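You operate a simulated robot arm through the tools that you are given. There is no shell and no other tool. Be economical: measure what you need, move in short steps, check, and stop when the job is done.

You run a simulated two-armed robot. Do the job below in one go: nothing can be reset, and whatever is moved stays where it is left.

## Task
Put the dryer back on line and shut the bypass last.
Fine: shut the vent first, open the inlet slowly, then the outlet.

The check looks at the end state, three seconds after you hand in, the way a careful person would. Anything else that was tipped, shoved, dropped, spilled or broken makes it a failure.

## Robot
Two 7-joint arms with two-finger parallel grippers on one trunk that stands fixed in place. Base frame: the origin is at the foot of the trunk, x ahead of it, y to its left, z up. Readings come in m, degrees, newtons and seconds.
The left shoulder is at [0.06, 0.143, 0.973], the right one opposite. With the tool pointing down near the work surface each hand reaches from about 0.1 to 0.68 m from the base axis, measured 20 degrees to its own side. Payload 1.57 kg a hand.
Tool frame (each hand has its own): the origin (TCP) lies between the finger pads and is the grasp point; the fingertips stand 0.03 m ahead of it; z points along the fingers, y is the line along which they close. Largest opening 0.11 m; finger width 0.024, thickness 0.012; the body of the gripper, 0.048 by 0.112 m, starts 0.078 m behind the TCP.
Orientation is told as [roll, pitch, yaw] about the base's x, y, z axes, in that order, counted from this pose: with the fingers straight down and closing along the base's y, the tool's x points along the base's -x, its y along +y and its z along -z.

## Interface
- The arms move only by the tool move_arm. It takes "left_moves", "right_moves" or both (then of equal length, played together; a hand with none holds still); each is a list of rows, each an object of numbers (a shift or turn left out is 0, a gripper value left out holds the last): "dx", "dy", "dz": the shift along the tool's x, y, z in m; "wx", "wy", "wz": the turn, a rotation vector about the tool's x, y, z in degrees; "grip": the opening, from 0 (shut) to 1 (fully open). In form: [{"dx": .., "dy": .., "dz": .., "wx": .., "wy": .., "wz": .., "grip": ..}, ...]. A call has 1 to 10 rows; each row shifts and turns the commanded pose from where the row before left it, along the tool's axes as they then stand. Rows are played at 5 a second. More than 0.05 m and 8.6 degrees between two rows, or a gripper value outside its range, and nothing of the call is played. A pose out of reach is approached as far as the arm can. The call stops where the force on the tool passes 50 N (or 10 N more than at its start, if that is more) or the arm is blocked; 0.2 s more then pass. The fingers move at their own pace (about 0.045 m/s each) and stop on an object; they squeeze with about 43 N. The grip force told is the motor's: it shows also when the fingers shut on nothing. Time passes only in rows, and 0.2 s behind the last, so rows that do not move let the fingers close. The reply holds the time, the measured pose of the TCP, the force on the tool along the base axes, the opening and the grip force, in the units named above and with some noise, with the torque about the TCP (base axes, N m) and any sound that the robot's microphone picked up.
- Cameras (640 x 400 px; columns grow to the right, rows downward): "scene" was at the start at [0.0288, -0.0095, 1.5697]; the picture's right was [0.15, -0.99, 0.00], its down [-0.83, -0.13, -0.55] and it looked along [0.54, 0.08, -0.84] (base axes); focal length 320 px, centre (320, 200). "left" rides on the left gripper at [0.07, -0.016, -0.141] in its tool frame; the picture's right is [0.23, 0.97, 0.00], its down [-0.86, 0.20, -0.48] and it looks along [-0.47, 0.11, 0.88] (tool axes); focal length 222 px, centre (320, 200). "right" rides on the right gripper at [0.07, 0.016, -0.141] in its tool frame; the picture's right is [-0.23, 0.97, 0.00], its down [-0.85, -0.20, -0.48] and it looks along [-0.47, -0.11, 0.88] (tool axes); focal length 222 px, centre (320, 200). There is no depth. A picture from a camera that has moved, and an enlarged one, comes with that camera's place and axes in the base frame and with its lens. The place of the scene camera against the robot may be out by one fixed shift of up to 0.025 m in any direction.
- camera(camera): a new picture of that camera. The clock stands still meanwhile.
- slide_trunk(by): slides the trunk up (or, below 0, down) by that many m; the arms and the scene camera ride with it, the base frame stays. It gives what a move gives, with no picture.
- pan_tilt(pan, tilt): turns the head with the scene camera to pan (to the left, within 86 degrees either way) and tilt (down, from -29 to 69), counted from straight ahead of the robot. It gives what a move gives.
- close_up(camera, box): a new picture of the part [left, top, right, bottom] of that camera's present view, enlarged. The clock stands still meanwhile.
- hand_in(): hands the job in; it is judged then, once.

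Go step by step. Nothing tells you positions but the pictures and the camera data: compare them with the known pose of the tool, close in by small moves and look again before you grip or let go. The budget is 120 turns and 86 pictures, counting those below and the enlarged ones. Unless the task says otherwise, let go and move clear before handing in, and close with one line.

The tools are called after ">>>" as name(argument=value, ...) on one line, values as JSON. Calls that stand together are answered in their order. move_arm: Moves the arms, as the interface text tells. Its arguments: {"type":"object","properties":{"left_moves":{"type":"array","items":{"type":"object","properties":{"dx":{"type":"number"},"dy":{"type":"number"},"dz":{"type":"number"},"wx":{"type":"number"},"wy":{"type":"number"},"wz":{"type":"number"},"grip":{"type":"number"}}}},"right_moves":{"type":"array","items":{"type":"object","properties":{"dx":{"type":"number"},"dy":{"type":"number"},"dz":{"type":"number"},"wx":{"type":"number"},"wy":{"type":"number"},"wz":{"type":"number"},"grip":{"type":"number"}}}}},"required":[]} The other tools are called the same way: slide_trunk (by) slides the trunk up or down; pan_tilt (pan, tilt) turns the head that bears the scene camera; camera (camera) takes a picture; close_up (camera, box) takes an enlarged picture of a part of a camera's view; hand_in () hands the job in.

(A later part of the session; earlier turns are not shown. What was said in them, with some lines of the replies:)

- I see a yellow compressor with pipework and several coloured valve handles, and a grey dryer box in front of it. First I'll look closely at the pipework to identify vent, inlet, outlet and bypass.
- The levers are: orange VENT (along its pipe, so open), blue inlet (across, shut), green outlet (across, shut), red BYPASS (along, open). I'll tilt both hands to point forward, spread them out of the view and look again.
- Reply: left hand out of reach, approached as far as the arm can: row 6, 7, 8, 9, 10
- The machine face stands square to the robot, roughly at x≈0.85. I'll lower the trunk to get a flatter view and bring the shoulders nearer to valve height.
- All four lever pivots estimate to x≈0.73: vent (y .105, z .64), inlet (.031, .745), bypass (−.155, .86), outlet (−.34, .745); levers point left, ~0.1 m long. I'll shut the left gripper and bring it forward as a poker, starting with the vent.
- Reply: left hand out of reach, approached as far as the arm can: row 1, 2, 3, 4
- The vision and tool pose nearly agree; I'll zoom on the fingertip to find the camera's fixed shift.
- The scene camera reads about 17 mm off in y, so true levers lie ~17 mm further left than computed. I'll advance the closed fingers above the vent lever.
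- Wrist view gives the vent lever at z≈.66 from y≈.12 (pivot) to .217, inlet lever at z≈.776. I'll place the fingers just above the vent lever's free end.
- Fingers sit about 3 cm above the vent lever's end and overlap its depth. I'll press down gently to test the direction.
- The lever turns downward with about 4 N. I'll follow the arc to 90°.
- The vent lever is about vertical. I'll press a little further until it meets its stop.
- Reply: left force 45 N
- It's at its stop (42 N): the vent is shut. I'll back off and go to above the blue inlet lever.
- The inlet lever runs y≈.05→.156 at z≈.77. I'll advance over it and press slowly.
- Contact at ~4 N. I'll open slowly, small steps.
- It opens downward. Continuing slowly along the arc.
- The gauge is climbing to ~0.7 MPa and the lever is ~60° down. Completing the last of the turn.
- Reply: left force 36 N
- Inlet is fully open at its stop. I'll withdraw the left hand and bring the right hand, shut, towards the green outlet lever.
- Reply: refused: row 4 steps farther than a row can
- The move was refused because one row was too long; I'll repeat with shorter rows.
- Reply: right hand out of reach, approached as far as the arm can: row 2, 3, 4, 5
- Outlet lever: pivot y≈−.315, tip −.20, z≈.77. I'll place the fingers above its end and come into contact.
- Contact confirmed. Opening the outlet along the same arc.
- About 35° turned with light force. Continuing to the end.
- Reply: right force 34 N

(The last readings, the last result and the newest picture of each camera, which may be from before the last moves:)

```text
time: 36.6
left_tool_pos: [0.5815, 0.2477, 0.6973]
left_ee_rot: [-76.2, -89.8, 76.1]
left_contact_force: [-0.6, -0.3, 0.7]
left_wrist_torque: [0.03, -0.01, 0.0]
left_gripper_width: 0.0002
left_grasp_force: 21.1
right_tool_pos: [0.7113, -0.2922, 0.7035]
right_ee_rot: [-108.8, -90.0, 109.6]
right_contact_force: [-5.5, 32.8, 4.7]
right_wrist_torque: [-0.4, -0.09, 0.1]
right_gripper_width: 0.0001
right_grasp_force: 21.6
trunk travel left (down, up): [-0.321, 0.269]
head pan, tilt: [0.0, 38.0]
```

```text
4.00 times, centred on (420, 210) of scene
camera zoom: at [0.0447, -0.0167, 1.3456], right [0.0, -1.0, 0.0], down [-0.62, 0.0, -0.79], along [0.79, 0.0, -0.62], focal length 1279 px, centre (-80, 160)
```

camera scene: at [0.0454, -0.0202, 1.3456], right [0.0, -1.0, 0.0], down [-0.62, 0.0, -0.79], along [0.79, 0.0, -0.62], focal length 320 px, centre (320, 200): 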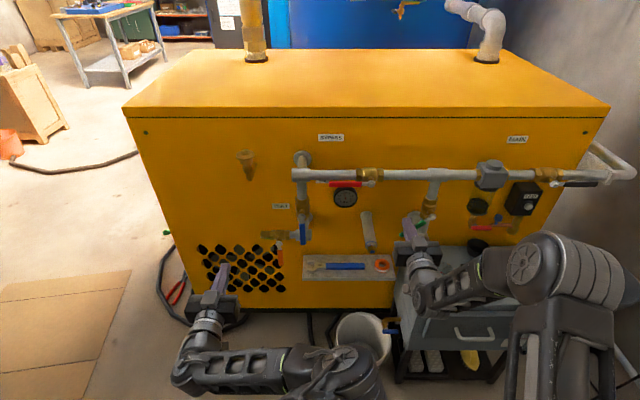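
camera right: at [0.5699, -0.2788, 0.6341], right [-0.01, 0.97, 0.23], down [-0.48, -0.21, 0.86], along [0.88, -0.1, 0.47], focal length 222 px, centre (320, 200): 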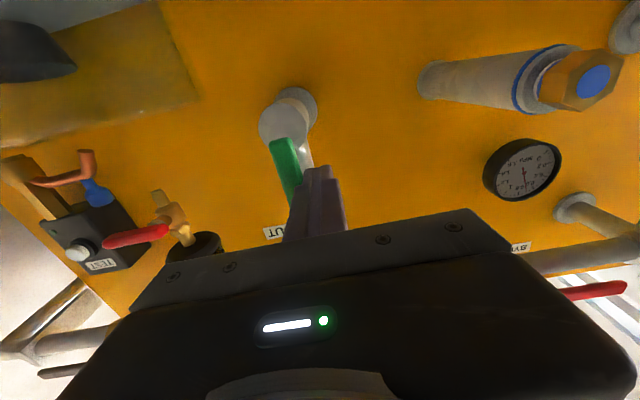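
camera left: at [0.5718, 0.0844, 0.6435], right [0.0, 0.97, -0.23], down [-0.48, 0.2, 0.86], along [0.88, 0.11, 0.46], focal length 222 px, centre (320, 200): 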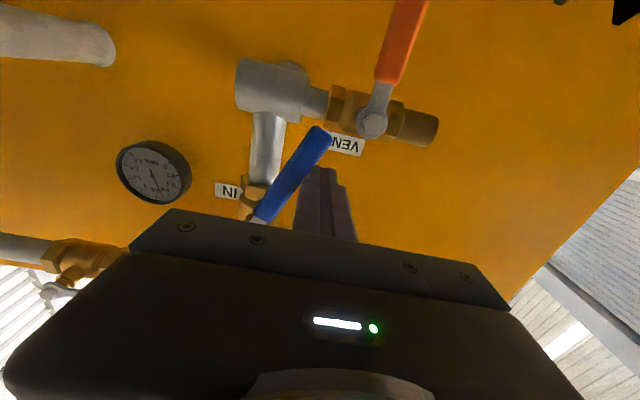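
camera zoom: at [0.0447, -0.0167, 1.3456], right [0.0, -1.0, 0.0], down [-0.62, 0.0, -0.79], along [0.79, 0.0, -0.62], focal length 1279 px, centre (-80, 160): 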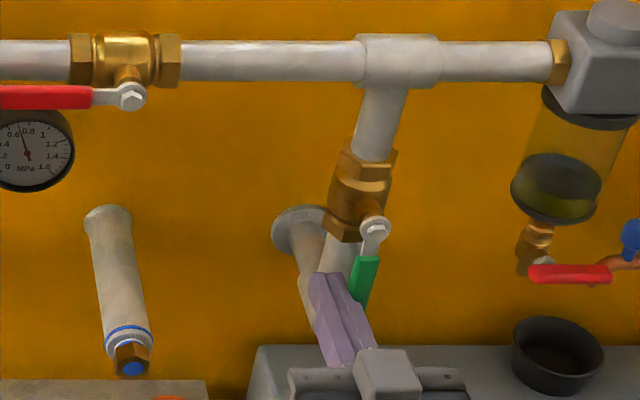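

Outlet is at its stop (33 N). I'll withdraw the right hand and bring it above the red bypass lever.

>>> move_arm(right_moves=[{"dy": 0.012}, {"dz": -0.04}, {"dz": -0.04}, {"dx": -0.045}, {"dx": -0.045}, {"dx": -0.045}, {"dx": -0.045}, {"dx": -0.045}, {"dy": 0.04}, {"dy": 0.04}])

>>> move_arm(right_moves=[{"dy": 0.04}, {"dy": 0.04}, {"dy": 0.04}, {"dy": 0.02}, {}])

>>> camera(camera="right")

>>> close_up(camera="scene", box=[280, 120, 480, 245])

```text
time: 38.8
left_tool_pos: [0.5838, 0.2447, 0.698]
left_ee_rot: [-6.8, -89.9, 6.5]
left_contact_force: [0.1, -0.1, -0.6]
left_wrist_torque: [0.01, 0.02, -0.01]
left_gripper_width: 0.0
left_grasp_force: 21.4
right_tool_pos: [0.6308, -0.2088, 0.9297]
right_ee_rot: [14.9, -90.0, -15.1]
right_contact_force: [0.7, 0.2, -0.1]
right_wrist_torque: [0.05, 0.01, -0.01]
right_gripper_width: 0.0
right_grasp_force: 21.6
trunk travel left (down, up): [-0.321, 0.269]
head pan, tilt: [0.0, 38.0]
```

```text
time: 40.0
left_tool_pos: [0.5829, 0.2451, 0.6973]
left_ee_rot: [-10.3, -89.9, 10.0]
left_contact_force: [0.3, -0.1, 0.5]
left_wrist_torque: [-0.01, 0.02, 0.02]
left_gripper_width: 0.0
left_grasp_force: 21.2
right_tool_pos: [0.6317, -0.0695, 0.9279]
right_ee_rot: [87.8, -90.0, -88.0]
right_contact_force: [-0.1, 0.3, -0.5]
right_wrist_torque: [0.04, -0.02, 0.0]
right_gripper_width: 0.0
right_grasp_force: 21.6
trunk travel left (down, up): [-0.321, 0.269]
head pan, tilt: [0.0, 38.0]
```

```text
50 pictures are left
camera right: at [0.4906, -0.054, 0.8587], right [0.0, 0.97, 0.23], down [-0.48, -0.2, 0.86], along [0.88, -0.11, 0.47], focal length 222 px, centre (320, 200)
```

right: 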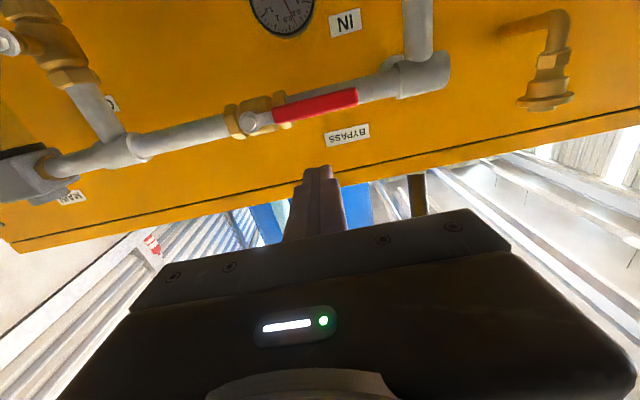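

```text
3.20 times, centred on (380, 182) of scene
camera zoom: at [0.0458, -0.0203, 1.3456], right [0.0, -1.0, 0.0], down [-0.62, 0.0, -0.79], along [0.79, 0.0, -0.62], focal length 1023 px, centre (128, 256)
```

zoom: 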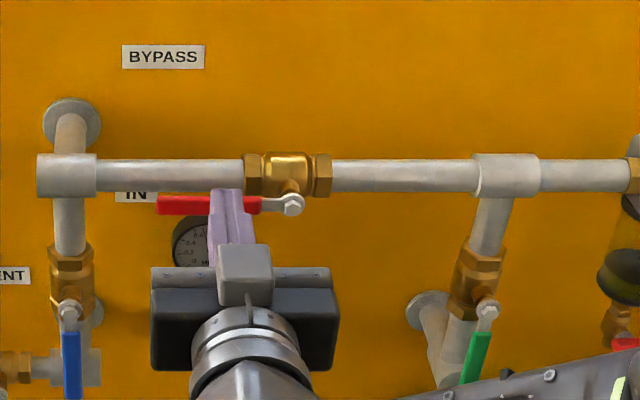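

Bypass lever: pivot y≈−.133, tip −.024, z≈.88. Advancing over it and touching down.

>>> move_arm(right_moves=[{"dz": 0.03, "dy": 0.008}, {"dz": 0.03}, {"dz": 0.02}, {"dx": 0.01}, {"dx": 0.01}, {"dx": 0.006}, {"dx": 0.006}, {"dx": 0.006}])

>>> camera(camera="right")

```text
time: 41.8
left_tool_pos: [0.5812, 0.2457, 0.6999]
left_ee_rot: [-173.4, -89.9, 173.2]
left_contact_force: [-0.2, -0.2, -0.3]
left_wrist_torque: [-0.02, 0.01, 0.01]
left_gripper_width: 0.0003
left_grasp_force: 21.4
right_tool_pos: [0.7104, -0.0617, 0.8991]
right_ee_rot: [171.3, -89.0, -171.5]
right_contact_force: [2.4, -2.4, 29.0]
right_wrist_torque: [-0.1, -0.12, 0.1]
right_gripper_width: 0.0001
right_grasp_force: 21.4
trunk travel left (down, up): [-0.321, 0.269]
head pan, tilt: [0.0, 38.0]
```

```text
48 pictures are left
camera right: at [0.5715, -0.0453, 0.8275], right [0.0, 0.97, 0.23], down [-0.49, -0.2, 0.85], along [0.87, -0.11, 0.48], focal length 222 px, centre (320, 200)
```

right: 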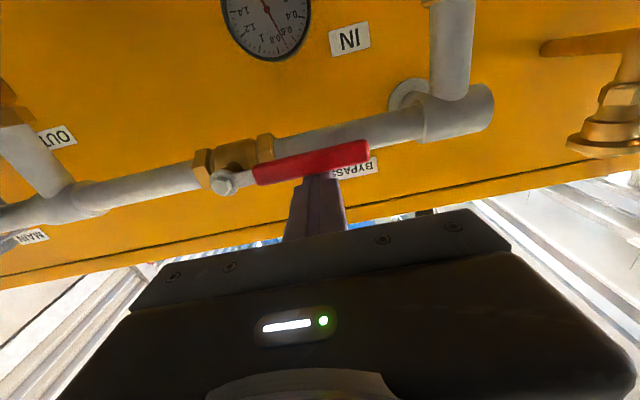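

The lever resists at 29 N downward — that's its stop, so the bypass closes upward. I'll back out and come at it from underneath.

>>> move_arm(right_moves=[{"dx": -0.02}, {"dz": -0.04}, {"dz": -0.04}, {"dx": 0.04}, {"dx": 0.04}, {"dx": 0.015}, {"dz": 0.04}, {"dz": 0.04}, {}])

>>> camera(camera="right")

>>> close_up(camera="scene", box=[280, 120, 480, 245])

```text
time: 43.8
left_tool_pos: [0.5828, 0.2452, 0.697]
left_ee_rot: [-6.1, -89.9, 6.0]
left_contact_force: [0.6, -0.3, 0.3]
left_wrist_torque: [0.01, -0.01, 0.01]
left_gripper_width: 0.0
left_grasp_force: 21.4
right_tool_pos: [0.7139, -0.0628, 0.817]
right_ee_rot: [2.9, -90.0, -2.8]
right_contact_force: [0.2, 0.1, -0.1]
right_wrist_torque: [0.02, -0.03, 0.0]
right_gripper_width: 0.0002
right_grasp_force: 21.7
trunk travel left (down, up): [-0.321, 0.269]
head pan, tilt: [0.0, 38.0]
```

```text
47 pictures are left
camera right: at [0.5725, -0.0473, 0.7469], right [0.0, 0.97, 0.23], down [-0.48, -0.2, 0.86], along [0.88, -0.11, 0.47], focal length 222 px, centre (320, 200)
```

right: 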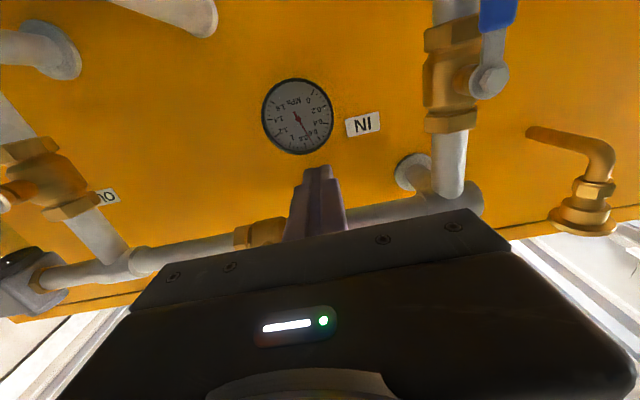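

```text
3.20 times, centred on (380, 182) of scene
camera zoom: at [0.0459, -0.0204, 1.3456], right [0.0, -1.0, 0.0], down [-0.62, 0.0, -0.79], along [0.79, 0.0, -0.62], focal length 1023 px, centre (128, 256)
```

zoom: 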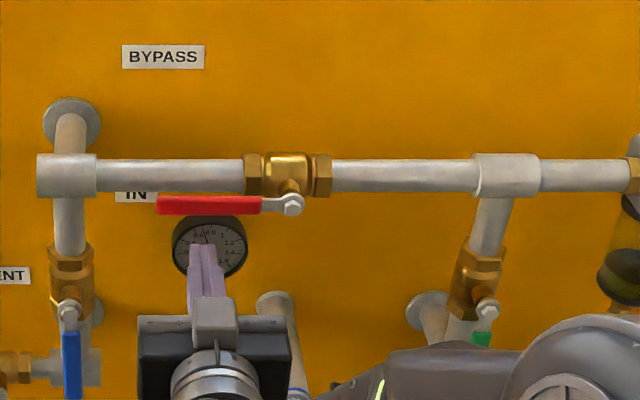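

Fingers are beneath the lever. Raising until it moves.

>>> move_arm(right_moves=[{"dx": -0.015}, {"dx": -0.015}, {"dx": -0.01}, {"dx": -0.006}, {"dx": -0.006}, {"dx": -0.006}])

>>> close_up(camera="scene", box=[280, 120, 480, 245])

```text
time: 45.2
left_tool_pos: [0.5831, 0.2443, 0.6978]
left_ee_rot: [-3.7, -89.8, 3.4]
left_contact_force: [-0.2, -0.4, -0.3]
left_wrist_torque: [0.05, 0.04, 0.02]
left_gripper_width: 0.0
left_grasp_force: 21.0
right_tool_pos: [0.712, -0.0625, 0.8733]
right_ee_rot: [7.1, -89.9, -7.2]
right_contact_force: [-1.6, -1.5, -5.5]
right_wrist_torque: [0.09, 0.0, 0.0]
right_gripper_width: 0.0
right_grasp_force: 21.0
trunk travel left (down, up): [-0.321, 0.269]
head pan, tilt: [0.0, 38.0]
```

```text
3.20 times, centred on (380, 182) of scene
camera zoom: at [0.0462, -0.0205, 1.3455], right [0.0, -1.0, 0.0], down [-0.62, 0.0, -0.79], along [0.79, 0.0, -0.62], focal length 1023 px, centre (128, 256)
```

zoom: 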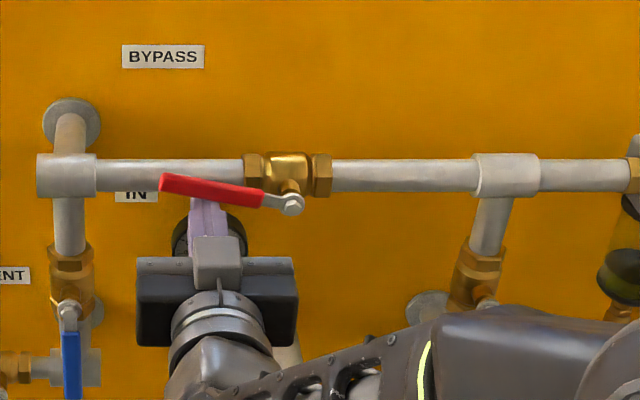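

It turns upward. Following the arc to closed.

>>> move_arm(right_moves=[{"dx": -0.008}, {"dx": -0.008, "dy": -0.001}, {"dx": -0.009, "dy": -0.001}, {"dx": -0.009, "dy": -0.003}, {"dx": -0.009, "dy": -0.004}, {"dx": -0.0075, "dy": -0.0055}, {"dx": -0.007, "dy": -0.006}, {"dx": -0.006, "dy": -0.007}, {"dx": -0.0055, "dy": -0.0075}])

>>> close_up(camera="scene", box=[280, 120, 480, 245])

```text
time: 47.2
left_tool_pos: [0.5839, 0.245, 0.6977]
left_ee_rot: [-12.5, -89.8, 12.3]
left_contact_force: [-0.1, 0.0, -0.4]
left_wrist_torque: [-0.01, 0.0, 0.01]
left_gripper_width: 0.0002
left_grasp_force: 21.2
right_tool_pos: [0.7123, -0.0958, 0.9441]
right_ee_rot: [177.2, -89.9, -177.2]
right_contact_force: [-0.7, 1.8, -3.2]
right_wrist_torque: [0.01, 0.01, 0.02]
right_gripper_width: 0.0
right_grasp_force: 21.7
trunk travel left (down, up): [-0.321, 0.269]
head pan, tilt: [0.0, 38.0]
```

```text
3.20 times, centred on (380, 182) of scene
camera zoom: at [0.046, -0.0201, 1.3456], right [0.0, -1.0, 0.0], down [-0.62, 0.0, -0.79], along [0.79, 0.0, -0.62], focal length 1023 px, centre (128, 256)
```

zoom: 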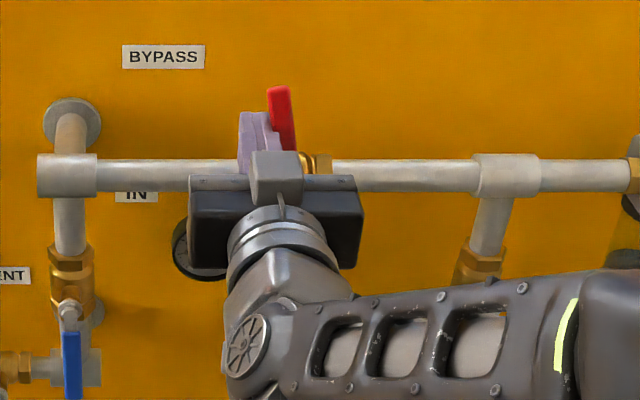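

>>> move_arm(right_moves=[{"dx": -0.003, "dy": -0.006}, {"dx": -0.002, "dy": -0.006}, {"dy": -0.005}, {"dy": -0.004}, {"dy": -0.003}])

```text
time: 48.4
left_tool_pos: [0.5821, 0.2477, 0.697]
left_ee_rot: [-55.3, -89.8, 55.3]
left_contact_force: [-0.3, 0.1, -0.2]
left_wrist_torque: [0.01, -0.01, 0.03]
left_gripper_width: 0.0
left_grasp_force: 21.6
right_tool_pos: [0.7128, -0.1132, 0.9472]
right_ee_rot: [-73.9, -89.8, 74.5]
right_contact_force: [0.7, 28.3, -3.7]
right_wrist_torque: [0.34, -0.01, 0.13]
right_gripper_width: 0.0002
right_grasp_force: 21.2
trunk travel left (down, up): [-0.321, 0.269]
head pan, tilt: [0.0, 38.0]
```

The bypass is at its stop (28 N). I'll withdraw and check all four levers and the gauge.

>>> move_arm(right_moves=[{"dy": 0.015}, {"dz": -0.04}, {"dz": -0.04}, {"dz": -0.04}, {"dy": -0.04}, {"dy": -0.04}, {"dy": -0.04}, {"dy": -0.04}, {"dy": -0.04}], left_moves=[{}, {"dz": -0.04}, {"dz": -0.03}, {}, {}, {}, {}, {}, {}])

>>> camera(camera="scene")

>>> close_up(camera="scene", box=[240, 130, 440, 255])

>>> close_up(camera="scene", box=[390, 130, 590, 255])

```text
time: 50.4
left_tool_pos: [0.517, 0.2395, 0.6991]
left_ee_rot: [-2.9, -89.8, 3.1]
left_contact_force: [0.6, -0.1, -0.4]
left_wrist_torque: [-0.06, -0.05, 0.0]
left_gripper_width: 0.0
left_grasp_force: 21.6
left hand out of reach, approached as far as the arm can: row 3
right_tool_pos: [0.592, -0.3057, 0.9486]
right_ee_rot: [45.1, -89.9, -45.0]
right_contact_force: [-0.6, 0.1, 0.3]
right_wrist_torque: [-0.02, 0.02, -0.01]
right_gripper_width: 0.0
right_grasp_force: 21.7
trunk travel left (down, up): [-0.321, 0.269]
head pan, tilt: [0.0, 38.0]
```

```text
43 pictures are left
camera scene: at [0.0457, -0.0204, 1.3456], right [0.0, -1.0, 0.0], down [-0.62, 0.0, -0.79], along [0.79, 0.0, -0.62], focal length 320 px, centre (320, 200)
```

scene: 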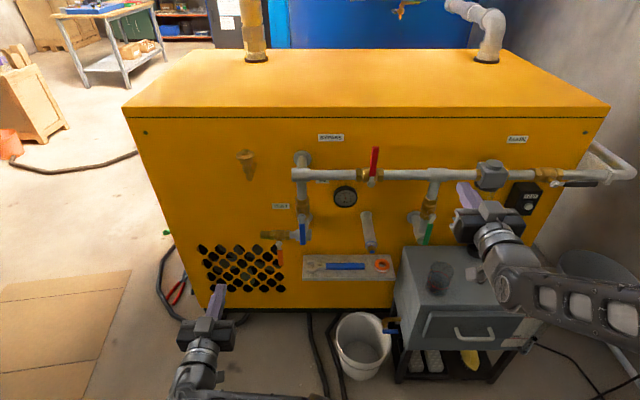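

```text
3.20 times, centred on (340, 192) of scene
camera zoom: at [0.0457, -0.0204, 1.3456], right [0.0, -1.0, 0.0], down [-0.62, 0.0, -0.79], along [0.79, 0.0, -0.62], focal length 1023 px, centre (256, 224)
```

zoom: 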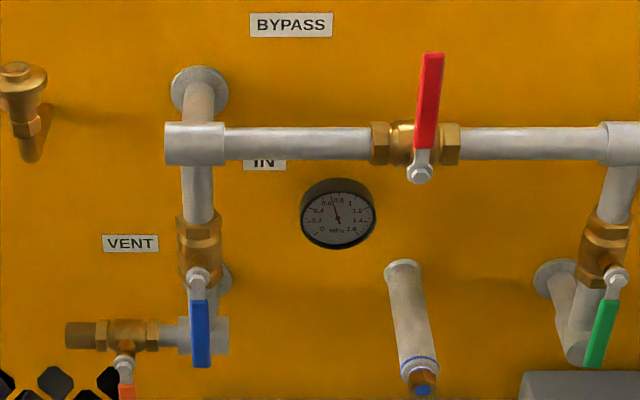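

```text
3.20 times, centred on (490, 192) of scene
camera zoom: at [0.0457, -0.0204, 1.3456], right [0.0, -1.0, 0.0], down [-0.62, 0.0, -0.79], along [0.79, 0.0, -0.62], focal length 1023 px, centre (-224, 224)
```

zoom: 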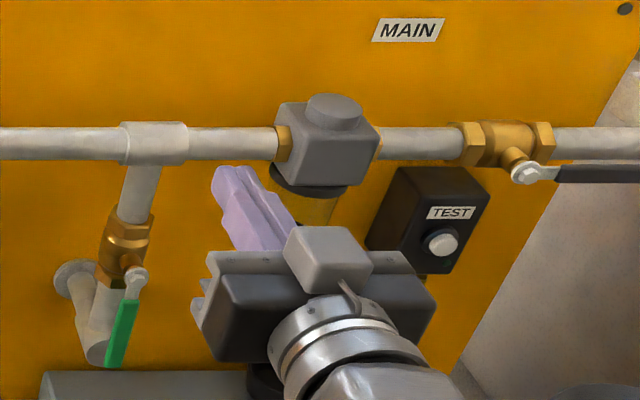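

All levers look right: vent down (shut), inlet and outlet in line, bypass across. I see a pale spot on the cabinet top by the right hand, so I'll move the hand clear and check it.

>>> move_arm(right_moves=[{"dz": -0.04}, {"dz": -0.04}, {"dy": -0.04}, {"dy": -0.04}, {"dy": -0.04}, {}])

>>> close_up(camera="scene", box=[380, 200, 580, 325])

>>> close_up(camera="scene", box=[230, 180, 430, 305])

```text
time: 51.8
left_tool_pos: [0.5166, 0.2404, 0.6985]
left_ee_rot: [0.7, -89.8, -0.6]
left_contact_force: [-0.1, -0.5, 0.0]
left_wrist_torque: [0.02, 0.01, 0.03]
left_gripper_width: 0.0001
left_grasp_force: 21.6
right_tool_pos: [0.5194, -0.4313, 0.9494]
right_ee_rot: [49.9, -90.0, -50.0]
right_contact_force: [0.6, -0.2, -0.2]
right_wrist_torque: [0.01, 0.0, 0.0]
right_gripper_width: 0.0
right_grasp_force: 21.4
right hand out of reach, approached as far as the arm can: row 2
trunk travel left (down, up): [-0.321, 0.269]
head pan, tilt: [0.0, 38.0]
```

```text
3.20 times, centred on (480, 262) of scene
camera zoom: at [0.0458, -0.0206, 1.3456], right [0.0, -1.0, 0.0], down [-0.62, 0.0, -0.79], along [0.79, 0.0, -0.62], focal length 1023 px, centre (-192, 0)
```

zoom: 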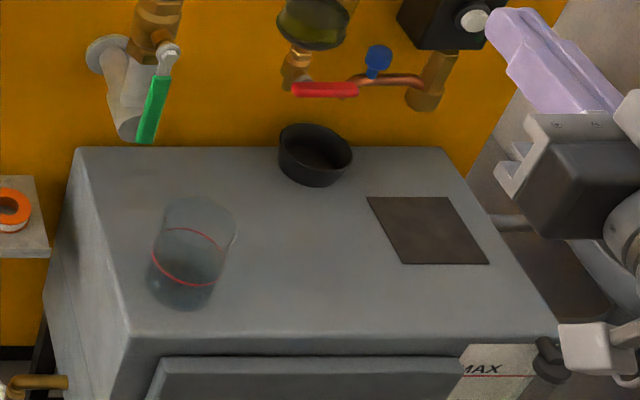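

```text
3.20 times, centred on (330, 242) of scene
camera zoom: at [0.0458, -0.0206, 1.3456], right [0.0, -1.0, 0.0], down [-0.62, 0.0, -0.79], along [0.79, 0.0, -0.62], focal length 1023 px, centre (288, 64)
```

zoom: 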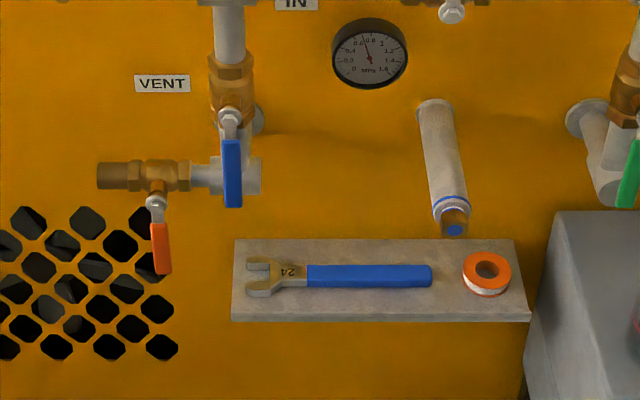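

The pale spot was part of the right gripper, and the glass, cup, wrench and tape are undisturbed. The vent is shut, the inlet and outlet are open, the bypass is shut, and both hands are clear, so I'm handing in.

>>> hand_in()

```text
The job is handed in.
```

The dryer is back on line: I shut the vent, opened the inlet slowly, opened the outlet, and shut the bypass last, with nothing else disturbed.
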